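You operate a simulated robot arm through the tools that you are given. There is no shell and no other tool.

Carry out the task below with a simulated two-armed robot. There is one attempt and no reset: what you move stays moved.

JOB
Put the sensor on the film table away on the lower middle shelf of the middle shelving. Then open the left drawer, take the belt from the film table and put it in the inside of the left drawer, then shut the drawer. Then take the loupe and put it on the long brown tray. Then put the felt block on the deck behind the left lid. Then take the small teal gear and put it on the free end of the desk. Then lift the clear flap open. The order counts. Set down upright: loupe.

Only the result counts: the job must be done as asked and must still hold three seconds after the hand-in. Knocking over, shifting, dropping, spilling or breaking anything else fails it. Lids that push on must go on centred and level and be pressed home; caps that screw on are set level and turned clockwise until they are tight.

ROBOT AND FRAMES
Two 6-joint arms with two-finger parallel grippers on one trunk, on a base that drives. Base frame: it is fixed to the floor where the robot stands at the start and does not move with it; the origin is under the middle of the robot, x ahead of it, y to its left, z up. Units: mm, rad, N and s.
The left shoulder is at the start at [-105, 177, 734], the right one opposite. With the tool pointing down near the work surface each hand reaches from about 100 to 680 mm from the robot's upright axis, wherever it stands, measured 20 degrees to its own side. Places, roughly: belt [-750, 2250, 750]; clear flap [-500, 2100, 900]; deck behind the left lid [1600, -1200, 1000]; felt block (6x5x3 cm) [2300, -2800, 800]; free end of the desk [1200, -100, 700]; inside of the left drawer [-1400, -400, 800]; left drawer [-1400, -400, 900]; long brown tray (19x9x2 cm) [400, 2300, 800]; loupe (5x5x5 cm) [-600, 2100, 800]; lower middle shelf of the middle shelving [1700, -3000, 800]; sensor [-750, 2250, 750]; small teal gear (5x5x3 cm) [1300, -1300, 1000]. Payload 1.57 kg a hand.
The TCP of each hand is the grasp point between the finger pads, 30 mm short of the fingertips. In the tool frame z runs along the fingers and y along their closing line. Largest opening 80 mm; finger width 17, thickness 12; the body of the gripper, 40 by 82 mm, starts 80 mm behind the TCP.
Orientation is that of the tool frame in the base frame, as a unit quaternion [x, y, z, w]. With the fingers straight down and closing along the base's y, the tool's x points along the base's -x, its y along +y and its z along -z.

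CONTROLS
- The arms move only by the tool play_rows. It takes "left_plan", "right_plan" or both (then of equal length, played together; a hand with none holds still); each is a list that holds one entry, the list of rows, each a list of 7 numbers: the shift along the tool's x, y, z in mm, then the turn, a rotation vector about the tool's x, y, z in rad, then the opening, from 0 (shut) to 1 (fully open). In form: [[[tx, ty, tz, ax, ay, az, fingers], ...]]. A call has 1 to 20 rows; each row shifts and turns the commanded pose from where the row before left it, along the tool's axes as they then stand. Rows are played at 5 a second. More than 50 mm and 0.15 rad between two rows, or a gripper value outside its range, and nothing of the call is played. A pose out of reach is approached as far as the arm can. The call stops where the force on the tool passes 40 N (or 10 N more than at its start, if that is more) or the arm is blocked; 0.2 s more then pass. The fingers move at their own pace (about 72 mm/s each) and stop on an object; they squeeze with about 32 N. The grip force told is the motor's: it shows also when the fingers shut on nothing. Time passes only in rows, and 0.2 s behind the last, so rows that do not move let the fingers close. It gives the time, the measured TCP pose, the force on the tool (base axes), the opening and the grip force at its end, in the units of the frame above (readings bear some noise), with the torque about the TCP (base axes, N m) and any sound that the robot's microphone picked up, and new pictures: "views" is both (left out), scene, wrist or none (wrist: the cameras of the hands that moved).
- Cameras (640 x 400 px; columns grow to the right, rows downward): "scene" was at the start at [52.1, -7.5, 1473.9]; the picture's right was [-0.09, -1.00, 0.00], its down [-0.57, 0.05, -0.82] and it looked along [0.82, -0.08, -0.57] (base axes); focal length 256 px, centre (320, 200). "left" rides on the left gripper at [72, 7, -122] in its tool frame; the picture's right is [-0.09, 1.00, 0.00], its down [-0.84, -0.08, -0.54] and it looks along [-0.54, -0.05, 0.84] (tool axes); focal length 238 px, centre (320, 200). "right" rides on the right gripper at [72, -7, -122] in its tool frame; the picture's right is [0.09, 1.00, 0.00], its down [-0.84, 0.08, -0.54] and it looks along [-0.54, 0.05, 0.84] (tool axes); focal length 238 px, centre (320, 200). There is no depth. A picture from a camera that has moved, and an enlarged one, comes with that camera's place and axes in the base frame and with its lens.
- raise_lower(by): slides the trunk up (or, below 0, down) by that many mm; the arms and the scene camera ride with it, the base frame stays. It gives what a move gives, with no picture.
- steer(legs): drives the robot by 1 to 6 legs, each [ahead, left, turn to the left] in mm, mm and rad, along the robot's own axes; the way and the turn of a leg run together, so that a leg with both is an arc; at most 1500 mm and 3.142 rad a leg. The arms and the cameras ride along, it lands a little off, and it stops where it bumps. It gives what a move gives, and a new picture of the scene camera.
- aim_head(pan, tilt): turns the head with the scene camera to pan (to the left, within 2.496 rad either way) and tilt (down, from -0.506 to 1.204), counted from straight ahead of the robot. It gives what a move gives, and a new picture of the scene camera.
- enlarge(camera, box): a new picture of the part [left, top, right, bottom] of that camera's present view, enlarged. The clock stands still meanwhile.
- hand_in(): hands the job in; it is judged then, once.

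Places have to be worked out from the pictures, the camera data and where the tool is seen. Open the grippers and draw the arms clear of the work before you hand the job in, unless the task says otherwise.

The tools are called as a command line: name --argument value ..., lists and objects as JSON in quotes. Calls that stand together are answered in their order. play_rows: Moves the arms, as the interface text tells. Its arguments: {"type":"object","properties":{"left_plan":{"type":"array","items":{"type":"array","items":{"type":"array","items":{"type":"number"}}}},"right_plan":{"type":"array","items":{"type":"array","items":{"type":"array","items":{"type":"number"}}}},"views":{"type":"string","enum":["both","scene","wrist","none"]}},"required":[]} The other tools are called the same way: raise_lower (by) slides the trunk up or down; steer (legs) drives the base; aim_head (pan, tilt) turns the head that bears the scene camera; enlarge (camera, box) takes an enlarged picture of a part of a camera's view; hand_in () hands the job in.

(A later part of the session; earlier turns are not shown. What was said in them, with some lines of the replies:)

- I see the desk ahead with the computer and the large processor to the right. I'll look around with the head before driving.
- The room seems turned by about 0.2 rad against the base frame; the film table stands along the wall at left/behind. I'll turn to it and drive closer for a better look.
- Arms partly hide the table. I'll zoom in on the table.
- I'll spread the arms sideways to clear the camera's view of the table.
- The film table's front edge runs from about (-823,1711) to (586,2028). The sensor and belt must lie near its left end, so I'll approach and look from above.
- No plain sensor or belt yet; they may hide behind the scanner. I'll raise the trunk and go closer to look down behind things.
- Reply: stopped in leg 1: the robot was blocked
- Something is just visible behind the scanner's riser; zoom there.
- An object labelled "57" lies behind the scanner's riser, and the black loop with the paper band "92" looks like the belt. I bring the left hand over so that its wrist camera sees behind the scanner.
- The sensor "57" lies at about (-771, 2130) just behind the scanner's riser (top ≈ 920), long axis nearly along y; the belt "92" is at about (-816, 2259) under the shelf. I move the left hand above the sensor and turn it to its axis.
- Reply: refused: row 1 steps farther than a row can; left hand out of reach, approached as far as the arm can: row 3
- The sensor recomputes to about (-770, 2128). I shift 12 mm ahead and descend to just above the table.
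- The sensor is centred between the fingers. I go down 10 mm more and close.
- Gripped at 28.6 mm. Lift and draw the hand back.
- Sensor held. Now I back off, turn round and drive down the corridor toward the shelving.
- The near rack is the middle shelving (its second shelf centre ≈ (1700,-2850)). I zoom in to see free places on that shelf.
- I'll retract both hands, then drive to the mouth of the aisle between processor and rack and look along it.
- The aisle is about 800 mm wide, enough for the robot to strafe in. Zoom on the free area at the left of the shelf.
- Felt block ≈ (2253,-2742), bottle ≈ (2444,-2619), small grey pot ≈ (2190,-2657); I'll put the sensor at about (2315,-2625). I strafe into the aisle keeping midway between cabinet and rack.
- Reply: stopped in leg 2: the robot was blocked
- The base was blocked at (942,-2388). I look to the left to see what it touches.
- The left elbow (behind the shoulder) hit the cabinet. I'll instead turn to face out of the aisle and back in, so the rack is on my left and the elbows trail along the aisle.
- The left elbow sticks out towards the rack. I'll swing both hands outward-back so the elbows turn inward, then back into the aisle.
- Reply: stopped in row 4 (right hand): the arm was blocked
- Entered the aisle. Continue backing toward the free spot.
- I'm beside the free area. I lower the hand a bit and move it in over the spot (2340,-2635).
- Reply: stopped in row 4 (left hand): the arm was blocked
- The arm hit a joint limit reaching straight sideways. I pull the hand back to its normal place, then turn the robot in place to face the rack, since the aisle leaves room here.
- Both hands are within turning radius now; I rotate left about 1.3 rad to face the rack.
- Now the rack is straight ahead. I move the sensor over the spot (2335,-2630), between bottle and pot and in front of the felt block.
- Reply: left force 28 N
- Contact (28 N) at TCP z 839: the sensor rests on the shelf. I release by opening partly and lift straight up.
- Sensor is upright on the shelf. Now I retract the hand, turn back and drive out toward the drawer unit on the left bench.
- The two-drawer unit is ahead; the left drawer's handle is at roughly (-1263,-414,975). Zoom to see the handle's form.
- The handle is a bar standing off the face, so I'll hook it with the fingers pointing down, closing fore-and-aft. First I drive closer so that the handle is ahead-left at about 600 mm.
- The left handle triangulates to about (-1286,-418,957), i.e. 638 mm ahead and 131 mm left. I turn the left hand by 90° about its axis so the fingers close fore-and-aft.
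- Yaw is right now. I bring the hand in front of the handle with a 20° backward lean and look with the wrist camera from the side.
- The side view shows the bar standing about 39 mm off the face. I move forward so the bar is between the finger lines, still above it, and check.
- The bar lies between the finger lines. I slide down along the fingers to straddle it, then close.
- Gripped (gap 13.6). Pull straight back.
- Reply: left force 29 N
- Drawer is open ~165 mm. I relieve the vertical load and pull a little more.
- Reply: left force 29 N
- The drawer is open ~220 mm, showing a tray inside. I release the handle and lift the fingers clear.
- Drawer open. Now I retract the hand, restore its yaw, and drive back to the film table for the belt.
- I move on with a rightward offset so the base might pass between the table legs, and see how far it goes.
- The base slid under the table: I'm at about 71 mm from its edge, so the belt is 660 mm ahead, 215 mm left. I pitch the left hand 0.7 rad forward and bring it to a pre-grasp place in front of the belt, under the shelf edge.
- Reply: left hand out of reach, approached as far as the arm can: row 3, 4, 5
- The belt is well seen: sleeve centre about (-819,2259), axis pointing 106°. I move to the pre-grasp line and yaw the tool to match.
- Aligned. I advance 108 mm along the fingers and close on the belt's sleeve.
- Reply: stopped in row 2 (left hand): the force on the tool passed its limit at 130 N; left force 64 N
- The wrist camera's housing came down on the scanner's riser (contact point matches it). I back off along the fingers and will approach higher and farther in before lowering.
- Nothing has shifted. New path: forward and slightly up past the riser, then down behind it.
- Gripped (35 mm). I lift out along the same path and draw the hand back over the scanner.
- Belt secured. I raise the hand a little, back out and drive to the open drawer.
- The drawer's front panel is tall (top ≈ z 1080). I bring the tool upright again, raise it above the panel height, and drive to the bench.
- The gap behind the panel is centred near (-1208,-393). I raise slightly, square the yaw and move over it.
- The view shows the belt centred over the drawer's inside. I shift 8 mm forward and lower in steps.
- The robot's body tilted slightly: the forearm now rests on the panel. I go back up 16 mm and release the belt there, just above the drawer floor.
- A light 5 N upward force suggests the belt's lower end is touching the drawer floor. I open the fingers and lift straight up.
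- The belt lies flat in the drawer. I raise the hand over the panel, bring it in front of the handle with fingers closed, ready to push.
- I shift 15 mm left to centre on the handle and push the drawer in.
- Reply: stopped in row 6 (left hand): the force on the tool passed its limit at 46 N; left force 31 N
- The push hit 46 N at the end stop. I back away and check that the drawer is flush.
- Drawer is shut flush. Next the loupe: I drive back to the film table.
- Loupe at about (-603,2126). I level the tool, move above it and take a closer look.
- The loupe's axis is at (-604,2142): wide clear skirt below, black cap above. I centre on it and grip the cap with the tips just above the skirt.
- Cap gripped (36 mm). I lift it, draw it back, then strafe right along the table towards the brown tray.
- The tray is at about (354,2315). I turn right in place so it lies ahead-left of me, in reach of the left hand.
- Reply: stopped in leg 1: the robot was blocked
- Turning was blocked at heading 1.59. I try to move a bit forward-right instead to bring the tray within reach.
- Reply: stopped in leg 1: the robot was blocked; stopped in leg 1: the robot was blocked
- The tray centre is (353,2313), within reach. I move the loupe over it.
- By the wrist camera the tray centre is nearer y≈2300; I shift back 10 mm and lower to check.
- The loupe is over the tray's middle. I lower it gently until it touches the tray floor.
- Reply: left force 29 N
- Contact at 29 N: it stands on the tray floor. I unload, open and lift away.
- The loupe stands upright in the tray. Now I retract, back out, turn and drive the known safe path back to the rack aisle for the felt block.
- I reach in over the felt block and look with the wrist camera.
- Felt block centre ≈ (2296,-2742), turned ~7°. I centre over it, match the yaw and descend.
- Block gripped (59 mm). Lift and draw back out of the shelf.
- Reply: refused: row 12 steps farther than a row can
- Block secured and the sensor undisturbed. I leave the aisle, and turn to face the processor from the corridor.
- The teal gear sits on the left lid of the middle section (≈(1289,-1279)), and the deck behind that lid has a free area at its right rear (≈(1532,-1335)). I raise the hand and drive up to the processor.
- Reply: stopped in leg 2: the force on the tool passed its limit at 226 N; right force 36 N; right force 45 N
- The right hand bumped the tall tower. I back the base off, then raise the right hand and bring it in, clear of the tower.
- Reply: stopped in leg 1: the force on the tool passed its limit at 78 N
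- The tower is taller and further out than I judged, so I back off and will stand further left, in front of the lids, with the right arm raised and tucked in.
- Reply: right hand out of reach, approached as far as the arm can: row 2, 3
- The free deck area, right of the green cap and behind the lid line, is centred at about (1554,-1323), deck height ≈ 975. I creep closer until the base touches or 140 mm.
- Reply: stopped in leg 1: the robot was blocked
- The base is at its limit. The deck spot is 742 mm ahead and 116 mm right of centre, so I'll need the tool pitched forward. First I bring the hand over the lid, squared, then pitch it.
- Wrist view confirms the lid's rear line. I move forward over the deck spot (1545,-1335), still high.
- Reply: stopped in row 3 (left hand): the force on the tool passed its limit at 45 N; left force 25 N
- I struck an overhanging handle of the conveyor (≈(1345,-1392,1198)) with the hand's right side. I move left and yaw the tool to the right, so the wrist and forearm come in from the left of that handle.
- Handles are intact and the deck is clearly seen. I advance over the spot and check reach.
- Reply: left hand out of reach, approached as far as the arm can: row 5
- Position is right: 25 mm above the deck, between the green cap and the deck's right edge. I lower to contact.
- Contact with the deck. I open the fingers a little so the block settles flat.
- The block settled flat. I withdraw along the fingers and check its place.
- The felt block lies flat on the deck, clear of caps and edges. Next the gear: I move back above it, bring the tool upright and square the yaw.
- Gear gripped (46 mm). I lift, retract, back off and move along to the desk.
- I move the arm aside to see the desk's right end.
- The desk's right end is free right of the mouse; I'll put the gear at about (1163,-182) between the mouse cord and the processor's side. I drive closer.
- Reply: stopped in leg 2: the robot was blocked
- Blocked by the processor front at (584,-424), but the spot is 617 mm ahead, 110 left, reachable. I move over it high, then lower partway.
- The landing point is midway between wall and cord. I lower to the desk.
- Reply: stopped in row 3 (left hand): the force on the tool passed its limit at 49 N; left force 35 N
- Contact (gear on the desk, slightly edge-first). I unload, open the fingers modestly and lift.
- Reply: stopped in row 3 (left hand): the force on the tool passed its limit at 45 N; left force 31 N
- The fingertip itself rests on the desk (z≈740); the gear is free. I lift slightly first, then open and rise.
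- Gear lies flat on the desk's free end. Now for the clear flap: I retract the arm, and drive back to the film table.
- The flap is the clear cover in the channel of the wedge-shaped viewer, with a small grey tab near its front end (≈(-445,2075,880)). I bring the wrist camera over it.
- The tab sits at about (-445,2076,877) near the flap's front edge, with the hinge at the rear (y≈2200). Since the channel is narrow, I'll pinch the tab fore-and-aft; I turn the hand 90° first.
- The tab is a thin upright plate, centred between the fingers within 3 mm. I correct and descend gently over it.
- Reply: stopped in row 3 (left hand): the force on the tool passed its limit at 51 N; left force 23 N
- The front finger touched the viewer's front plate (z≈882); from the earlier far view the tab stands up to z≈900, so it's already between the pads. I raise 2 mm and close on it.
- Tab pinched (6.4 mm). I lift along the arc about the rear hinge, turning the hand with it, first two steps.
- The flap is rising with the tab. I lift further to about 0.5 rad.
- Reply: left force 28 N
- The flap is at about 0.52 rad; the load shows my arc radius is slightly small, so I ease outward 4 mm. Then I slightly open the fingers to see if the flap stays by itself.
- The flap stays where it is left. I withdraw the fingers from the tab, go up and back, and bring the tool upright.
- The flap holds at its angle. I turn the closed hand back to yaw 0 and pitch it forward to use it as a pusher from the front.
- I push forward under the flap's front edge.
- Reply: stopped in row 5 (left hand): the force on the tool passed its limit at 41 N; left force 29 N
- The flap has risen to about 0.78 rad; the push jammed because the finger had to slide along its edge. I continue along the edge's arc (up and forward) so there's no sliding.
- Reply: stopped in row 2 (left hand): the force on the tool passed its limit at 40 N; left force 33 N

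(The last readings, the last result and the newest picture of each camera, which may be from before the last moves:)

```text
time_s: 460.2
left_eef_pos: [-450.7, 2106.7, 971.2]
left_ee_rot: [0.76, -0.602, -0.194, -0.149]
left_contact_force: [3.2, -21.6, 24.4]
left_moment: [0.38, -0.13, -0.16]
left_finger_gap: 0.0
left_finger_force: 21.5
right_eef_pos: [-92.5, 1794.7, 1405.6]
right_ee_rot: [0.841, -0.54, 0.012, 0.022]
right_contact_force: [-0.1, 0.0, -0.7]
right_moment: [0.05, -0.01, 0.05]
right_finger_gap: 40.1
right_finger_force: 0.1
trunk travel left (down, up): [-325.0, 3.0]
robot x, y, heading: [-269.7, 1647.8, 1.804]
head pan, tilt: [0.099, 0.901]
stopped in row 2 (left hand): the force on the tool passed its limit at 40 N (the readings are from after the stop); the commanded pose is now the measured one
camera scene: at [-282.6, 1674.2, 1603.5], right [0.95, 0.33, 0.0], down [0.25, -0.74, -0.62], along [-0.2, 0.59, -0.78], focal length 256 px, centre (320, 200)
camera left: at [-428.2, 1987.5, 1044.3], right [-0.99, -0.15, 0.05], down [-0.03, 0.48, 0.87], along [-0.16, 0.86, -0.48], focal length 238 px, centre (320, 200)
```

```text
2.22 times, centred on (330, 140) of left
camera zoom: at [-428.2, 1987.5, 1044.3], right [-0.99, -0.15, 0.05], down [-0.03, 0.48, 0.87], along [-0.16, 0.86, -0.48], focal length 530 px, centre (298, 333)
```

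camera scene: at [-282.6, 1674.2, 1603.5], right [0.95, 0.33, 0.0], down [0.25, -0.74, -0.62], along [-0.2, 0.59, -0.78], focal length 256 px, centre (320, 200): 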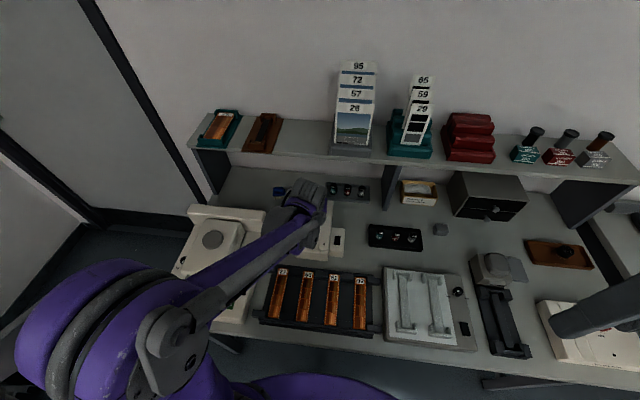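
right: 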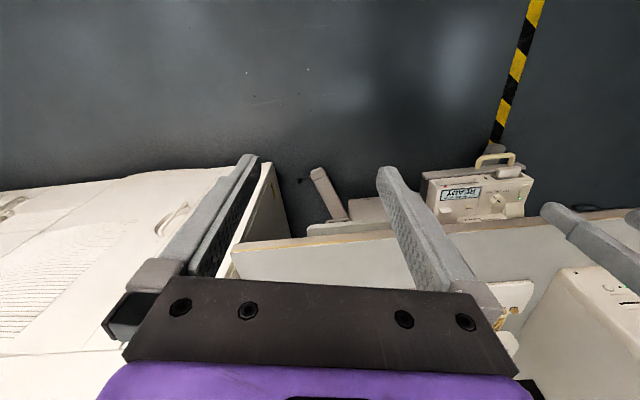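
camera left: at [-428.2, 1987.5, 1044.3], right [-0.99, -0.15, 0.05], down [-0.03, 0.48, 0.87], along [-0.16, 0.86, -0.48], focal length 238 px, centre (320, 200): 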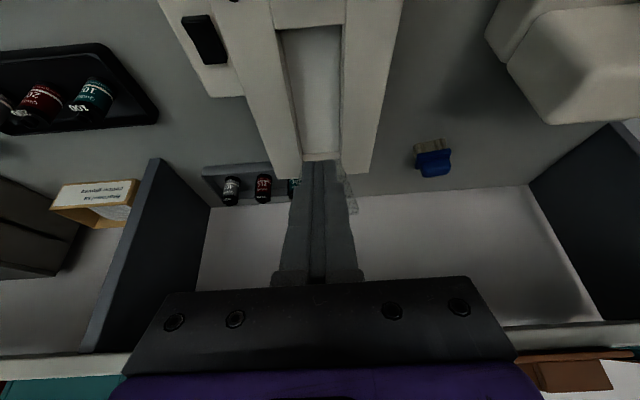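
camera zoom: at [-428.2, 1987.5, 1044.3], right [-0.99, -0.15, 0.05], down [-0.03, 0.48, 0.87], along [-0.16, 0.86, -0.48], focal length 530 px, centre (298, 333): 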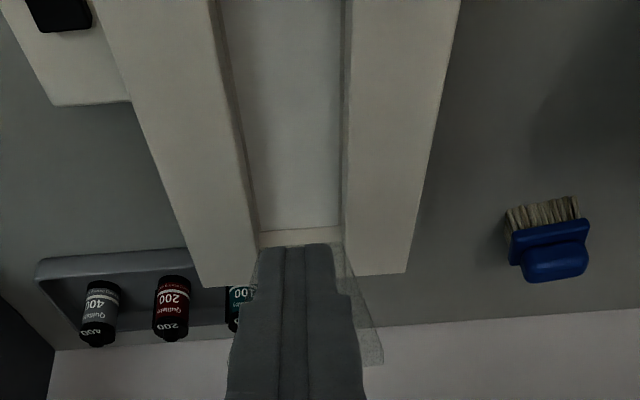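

The load is purely along the flap (towards the hinge), so my arc is too tight. I ease outward 8 mm and follow a wider arc.

play_rows --left_plan '[[[1.8, 0, -7.8, 0, 0, 0, 0], [-10.5, 0, -2.6, 0, 0, 0, 0], [-10.5, 0, -2.6, 0, 0, 0, 0], [-10.8, 0, -1, 0, 0, 0, 0], [-10.9, 0, -1, 0, 0, 0, 0], [-10.8, 0, 0.6, 0, 0, 0, 0], [-10.9, 0, 0.7, 0, 0, 0, 0]]]' --views "both"

enlarge --camera "left" --box '[240, 50, 420, 230]'

```text
time_s: 461.8
left_eef_pos: [-464.4, 2159.2, 1011.1]
left_ee_rot: [0.76, -0.602, -0.194, -0.148]
left_contact_force: [-0.1, 1.0, 0.1]
left_moment: [-0.01, 0.02, 0.0]
left_finger_gap: 0.1
left_finger_force: 21.3
right_eef_pos: [-92.9, 1798.8, 1404.8]
right_ee_rot: [0.842, -0.539, 0.014, 0.022]
right_contact_force: [1.0, -0.2, 0.5]
right_moment: [0.01, -0.01, 0.02]
right_finger_gap: 39.8
right_finger_force: 0.2
trunk travel left (down, up): [-325.0, 3.0]
robot x, y, heading: [-273.0, 1646.9, 1.799]
head pan, tilt: [0.099, 0.901]
camera scene: at [-283.8, 1680.0, 1603.3], right [0.95, 0.32, 0.0], down [0.25, -0.74, -0.62], along [-0.2, 0.59, -0.78], focal length 256 px, centre (320, 200)
camera left: at [-440.5, 2039.6, 1083.9], right [-0.99, -0.15, 0.05], down [-0.03, 0.49, 0.87], along [-0.16, 0.86, -0.49], focal length 238 px, centre (320, 200)
```

scene: 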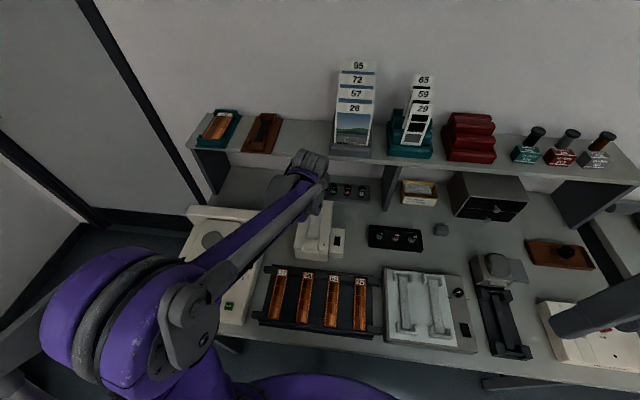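
left: 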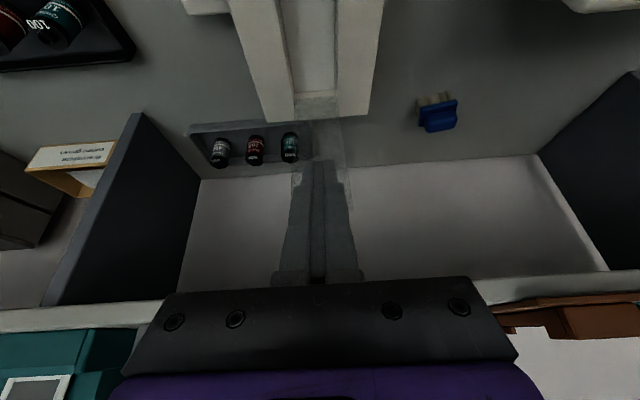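

```text
2.22 times, centred on (330, 140) of left
camera zoom: at [-440.5, 2039.6, 1083.9], right [-0.99, -0.15, 0.05], down [-0.03, 0.49, 0.87], along [-0.16, 0.86, -0.49], focal length 530 px, centre (298, 333)
```

zoom: 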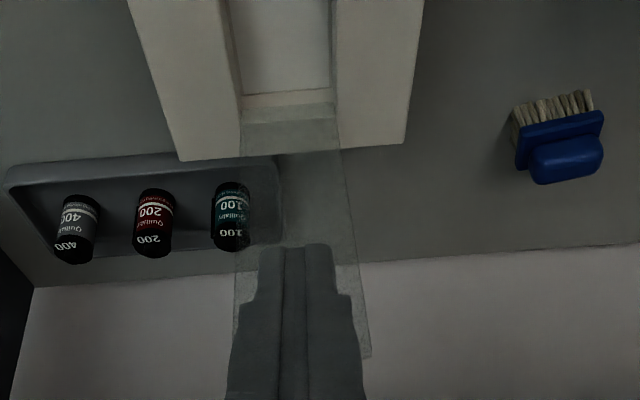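

The flap now stands about upright with no load on the finger. I draw the hand straight back and check whether it stays.

play_rows --left_plan '[[[35, 0, -19, 0, 0, 0, 0], [35, 0, -19, 0, 0, 0, 0], [35, 0, -19, 0, 0, 0, 0], [35, 0, -19, 0, 0, 0, 0], [35, 0, -19, 0, 0, 0, 0], [0, 45, 0, 0, 0, 0, 0], [0, 45, 0, 0, 0, 0, 0], [0, 45, 0, 0, 0, 0, 0]]]' --views "both"

enlarge --camera "scene" --box '[270, 150, 370, 265]'

enlarge --camera "left" --box '[120, 30, 360, 210]'

```text
time_s: 463.6
left_eef_pos: [-548.6, 1934.2, 1014.4]
left_ee_rot: [0.76, -0.602, -0.194, -0.149]
left_contact_force: [0.2, -1.1, -0.1]
left_moment: [0.01, -0.02, -0.01]
left_finger_gap: 0.0
left_finger_force: 21.1
right_eef_pos: [-94.0, 1798.2, 1405.9]
right_ee_rot: [0.842, -0.539, 0.013, 0.023]
right_contact_force: [-0.1, 0.1, 0.7]
right_moment: [0.0, -0.03, 0.01]
right_finger_gap: 40.0
right_finger_force: 0.1
trunk travel left (down, up): [-325.0, 3.0]
robot x, y, heading: [-270.4, 1647.9, 1.805]
head pan, tilt: [0.099, 0.901]
camera scene: at [-284.0, 1679.9, 1603.3], right [0.95, 0.32, 0.0], down [0.25, -0.74, -0.62], along [-0.2, 0.59, -0.78], focal length 256 px, centre (320, 200)
camera left: at [-526.5, 1814.6, 1086.4], right [-0.99, -0.15, 0.05], down [-0.03, 0.49, 0.87], along [-0.16, 0.86, -0.48], focal length 238 px, centre (320, 200)
```

scene: 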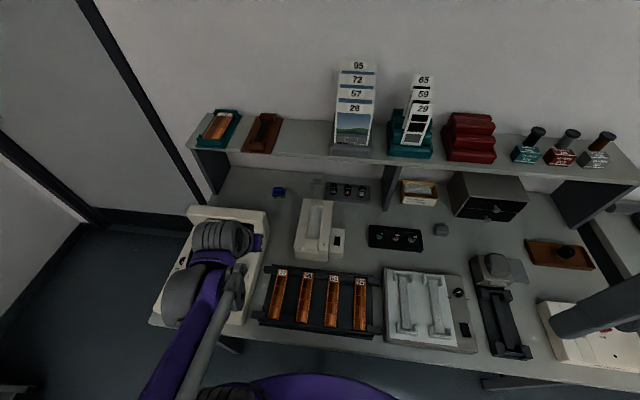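
left: 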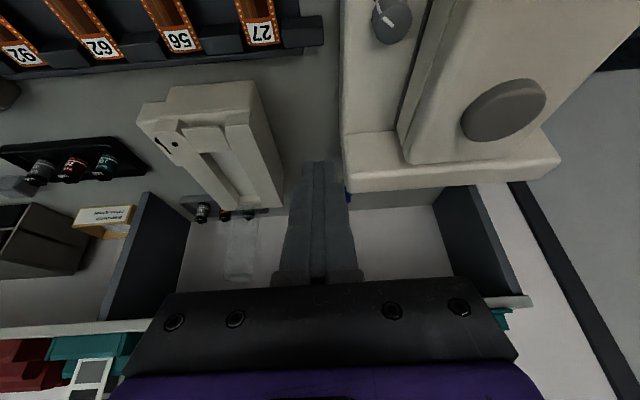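

```text
3.48 times, centred on (320, 208) of scene
camera zoom: at [-284.0, 1679.9, 1603.3], right [0.95, 0.32, 0.0], down [0.25, -0.74, -0.62], along [-0.2, 0.59, -0.78], focal length 889 px, centre (320, 174)
```

zoom: 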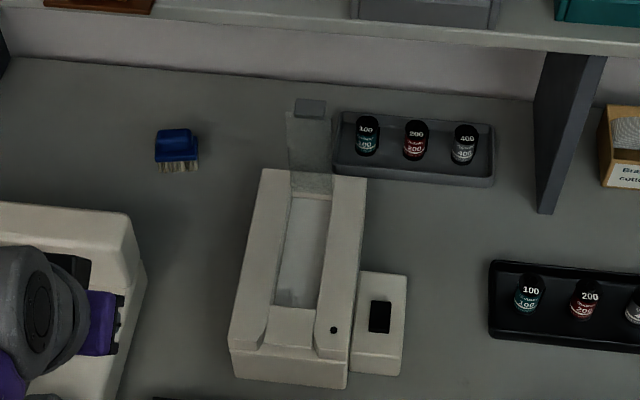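

```text
2.22 times, centred on (240, 120) of left
camera zoom: at [-526.5, 1814.6, 1086.4], right [-0.99, -0.15, 0.05], down [-0.03, 0.49, 0.87], along [-0.16, 0.86, -0.48], focal length 530 px, centre (498, 378)
```

zoom: 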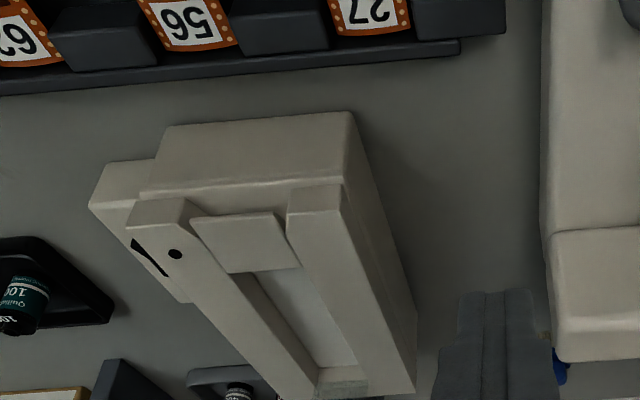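

The flap stands open, leaning slightly past upright, and stays. I open both grippers and back the robot away from the table.

play_rows --left_plan '[[[-20, 0, -38, 0, 0, 0, 0.5], [0, 0, 0, 0, 0, 0, 1], [0, 0, 0, 0, 0, 0, 1]]]' --right_plan '[[[0, 0, 0, 0, 0, 0, 0.5], [0, 0, 0, 0, 0, 0, 1], [0, 0, 0, 0, 0, 0, 1]]]' --views "none"

steer --legs '[[-500, 0, 0]]'

aim_head --pan 0.0 --tilt 0.6

enlarge --camera "scene" --box '[200, 90, 520, 290]'

```text
time_s: 464.4
left_eef_pos: [-547.4, 1932.5, 1057.6]
left_ee_rot: [0.76, -0.602, -0.194, -0.148]
left_contact_force: [-0.2, 0.9, -0.5]
left_moment: [0.03, 0.0, 0.02]
left_finger_gap: 80.0
left_finger_force: 0.0
right_eef_pos: [-94.3, 1796.3, 1405.7]
right_ee_rot: [0.842, -0.539, 0.013, 0.023]
right_contact_force: [0.3, 0.4, 0.3]
right_moment: [0.01, -0.01, 0.0]
right_finger_gap: 79.8
right_finger_force: 0.1
trunk travel left (down, up): [-325.0, 3.0]
robot x, y, heading: [-270.7, 1649.3, 1.801]
head pan, tilt: [0.099, 0.901]
```

```text
time_s: 467.4
left_eef_pos: [-432.5, 1442.9, 1057.7]
left_ee_rot: [0.761, -0.601, -0.194, -0.149]
left_contact_force: [0.4, 0.3, -0.6]
left_moment: [0.02, 0.03, 0.01]
left_finger_gap: 80.0
left_finger_force: 0.1
right_eef_pos: [21.8, 1308.8, 1406.7]
right_ee_rot: [0.843, -0.537, 0.013, 0.022]
right_contact_force: [-0.2, -0.9, 0.3]
right_moment: [-0.03, 0.01, 0.0]
right_finger_gap: 80.0
right_finger_force: 0.1
trunk travel left (down, up): [-325.0, 3.0]
robot x, y, heading: [-157.9, 1157.0, 1.809]
head pan, tilt: [0.099, 0.901]
camera scene: at [-167.3, 1190.0, 1603.4], right [0.94, 0.33, 0.0], down [0.26, -0.74, -0.62], along [-0.2, 0.59, -0.78], focal length 256 px, centre (320, 200)
```

scene: 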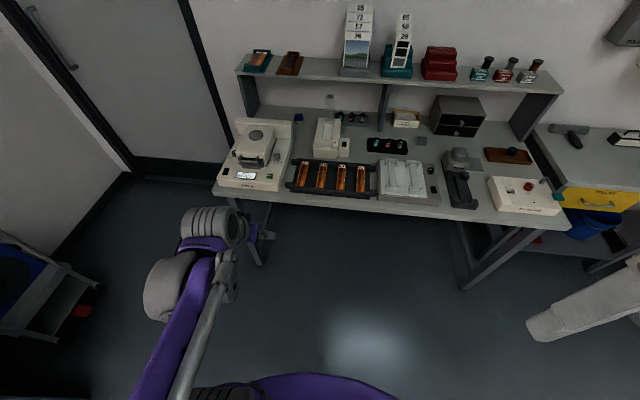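

```text
time_s: 468.2
left_eef_pos: [-432.0, 1441.9, 1056.9]
left_ee_rot: [0.762, -0.6, -0.194, -0.148]
left_contact_force: [0.6, -0.3, -0.2]
left_moment: [-0.03, 0.0, 0.0]
left_finger_gap: 80.0
left_finger_force: 0.0
right_eef_pos: [22.2, 1308.6, 1405.1]
right_ee_rot: [0.843, -0.537, 0.013, 0.023]
right_contact_force: [0.6, -0.2, -0.4]
right_moment: [0.0, 0.01, 0.01]
right_finger_gap: 79.7
right_finger_force: 0.1
trunk travel left (down, up): [-325.0, 3.0]
robot x, y, heading: [-153.1, 1158.6, 1.807]
head pan, tilt: [0.0, 0.6]
camera scene: at [-163.4, 1203.8, 1627.6], right [0.97, 0.24, 0.0], down [0.14, -0.55, -0.82], along [-0.2, 0.8, -0.57], focal length 256 px, centre (320, 200)
```

scene: 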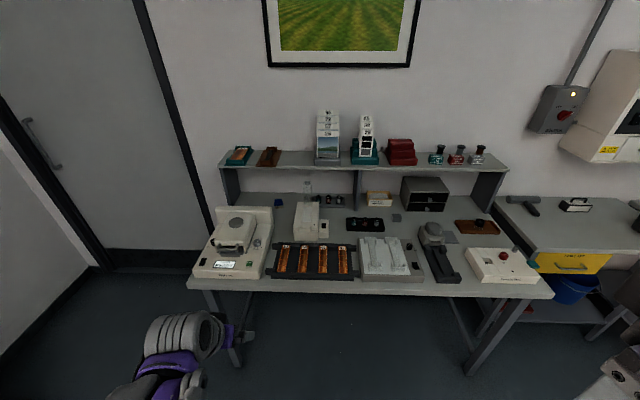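

```text
2.00 times, centred on (360, 190) of scene
camera zoom: at [-163.4, 1203.8, 1627.6], right [0.97, 0.24, 0.0], down [0.14, -0.55, -0.82], along [-0.2, 0.8, -0.57], focal length 511 px, centre (240, 220)
```

zoom: 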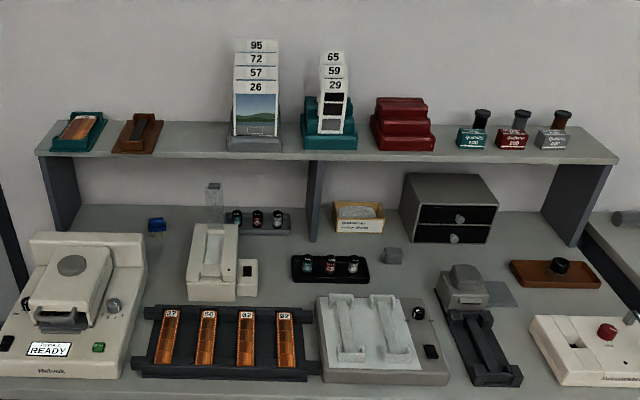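

The flap stands open, the loupe stands upright on the brown tray, the rest of the table looks undisturbed, and both grippers are open with the arms clear. I hand the job in.

hand_in

```text
The job is handed in.
```

I did all six parts of the job in the order you gave and handed it in; I have not been shown a verdict.

| Item | Where it ended up |
|---|---|
| Sensor (labelled 57) | On the lower middle shelf of the middle shelving, in the clear space near the front left |
| Belt (labelled 92) | Lying flat in the left drawer, with the drawer shut flush |
| Loupe | Standing upright on the long brown tray |
| Felt block | Flat on the deck behind the left lid, clear of the caps and the deck's edge |
| Small teal gear | Flat on the right end of the desk, between the mouse cord and the processor |
| Clear flap | Open, just past upright, staying up on its own |

**Identification:** Nothing on the table was marked "sensor" or "belt". I took the small black box behind the scanner for the sensor. The black loop with the paper band under the shelf I took for the belt.

**Bumps along the way:**
- The wrist camera pressed down on the scanner's raised back edge at about 130 N. I compared pictures and it had not moved.
- The left hand brushed a conveyor handle at about 45 N. The handles looked intact afterwards.
- A finger pressed on the viewer's front plate at about 51 N. I saw no shift.
- The right hand hit the tall tower beside the processor twice, at about 226 N and 78 N. I saw no change in later views but did not check it closely.

Both grippers are open and the arms are clear of the work.
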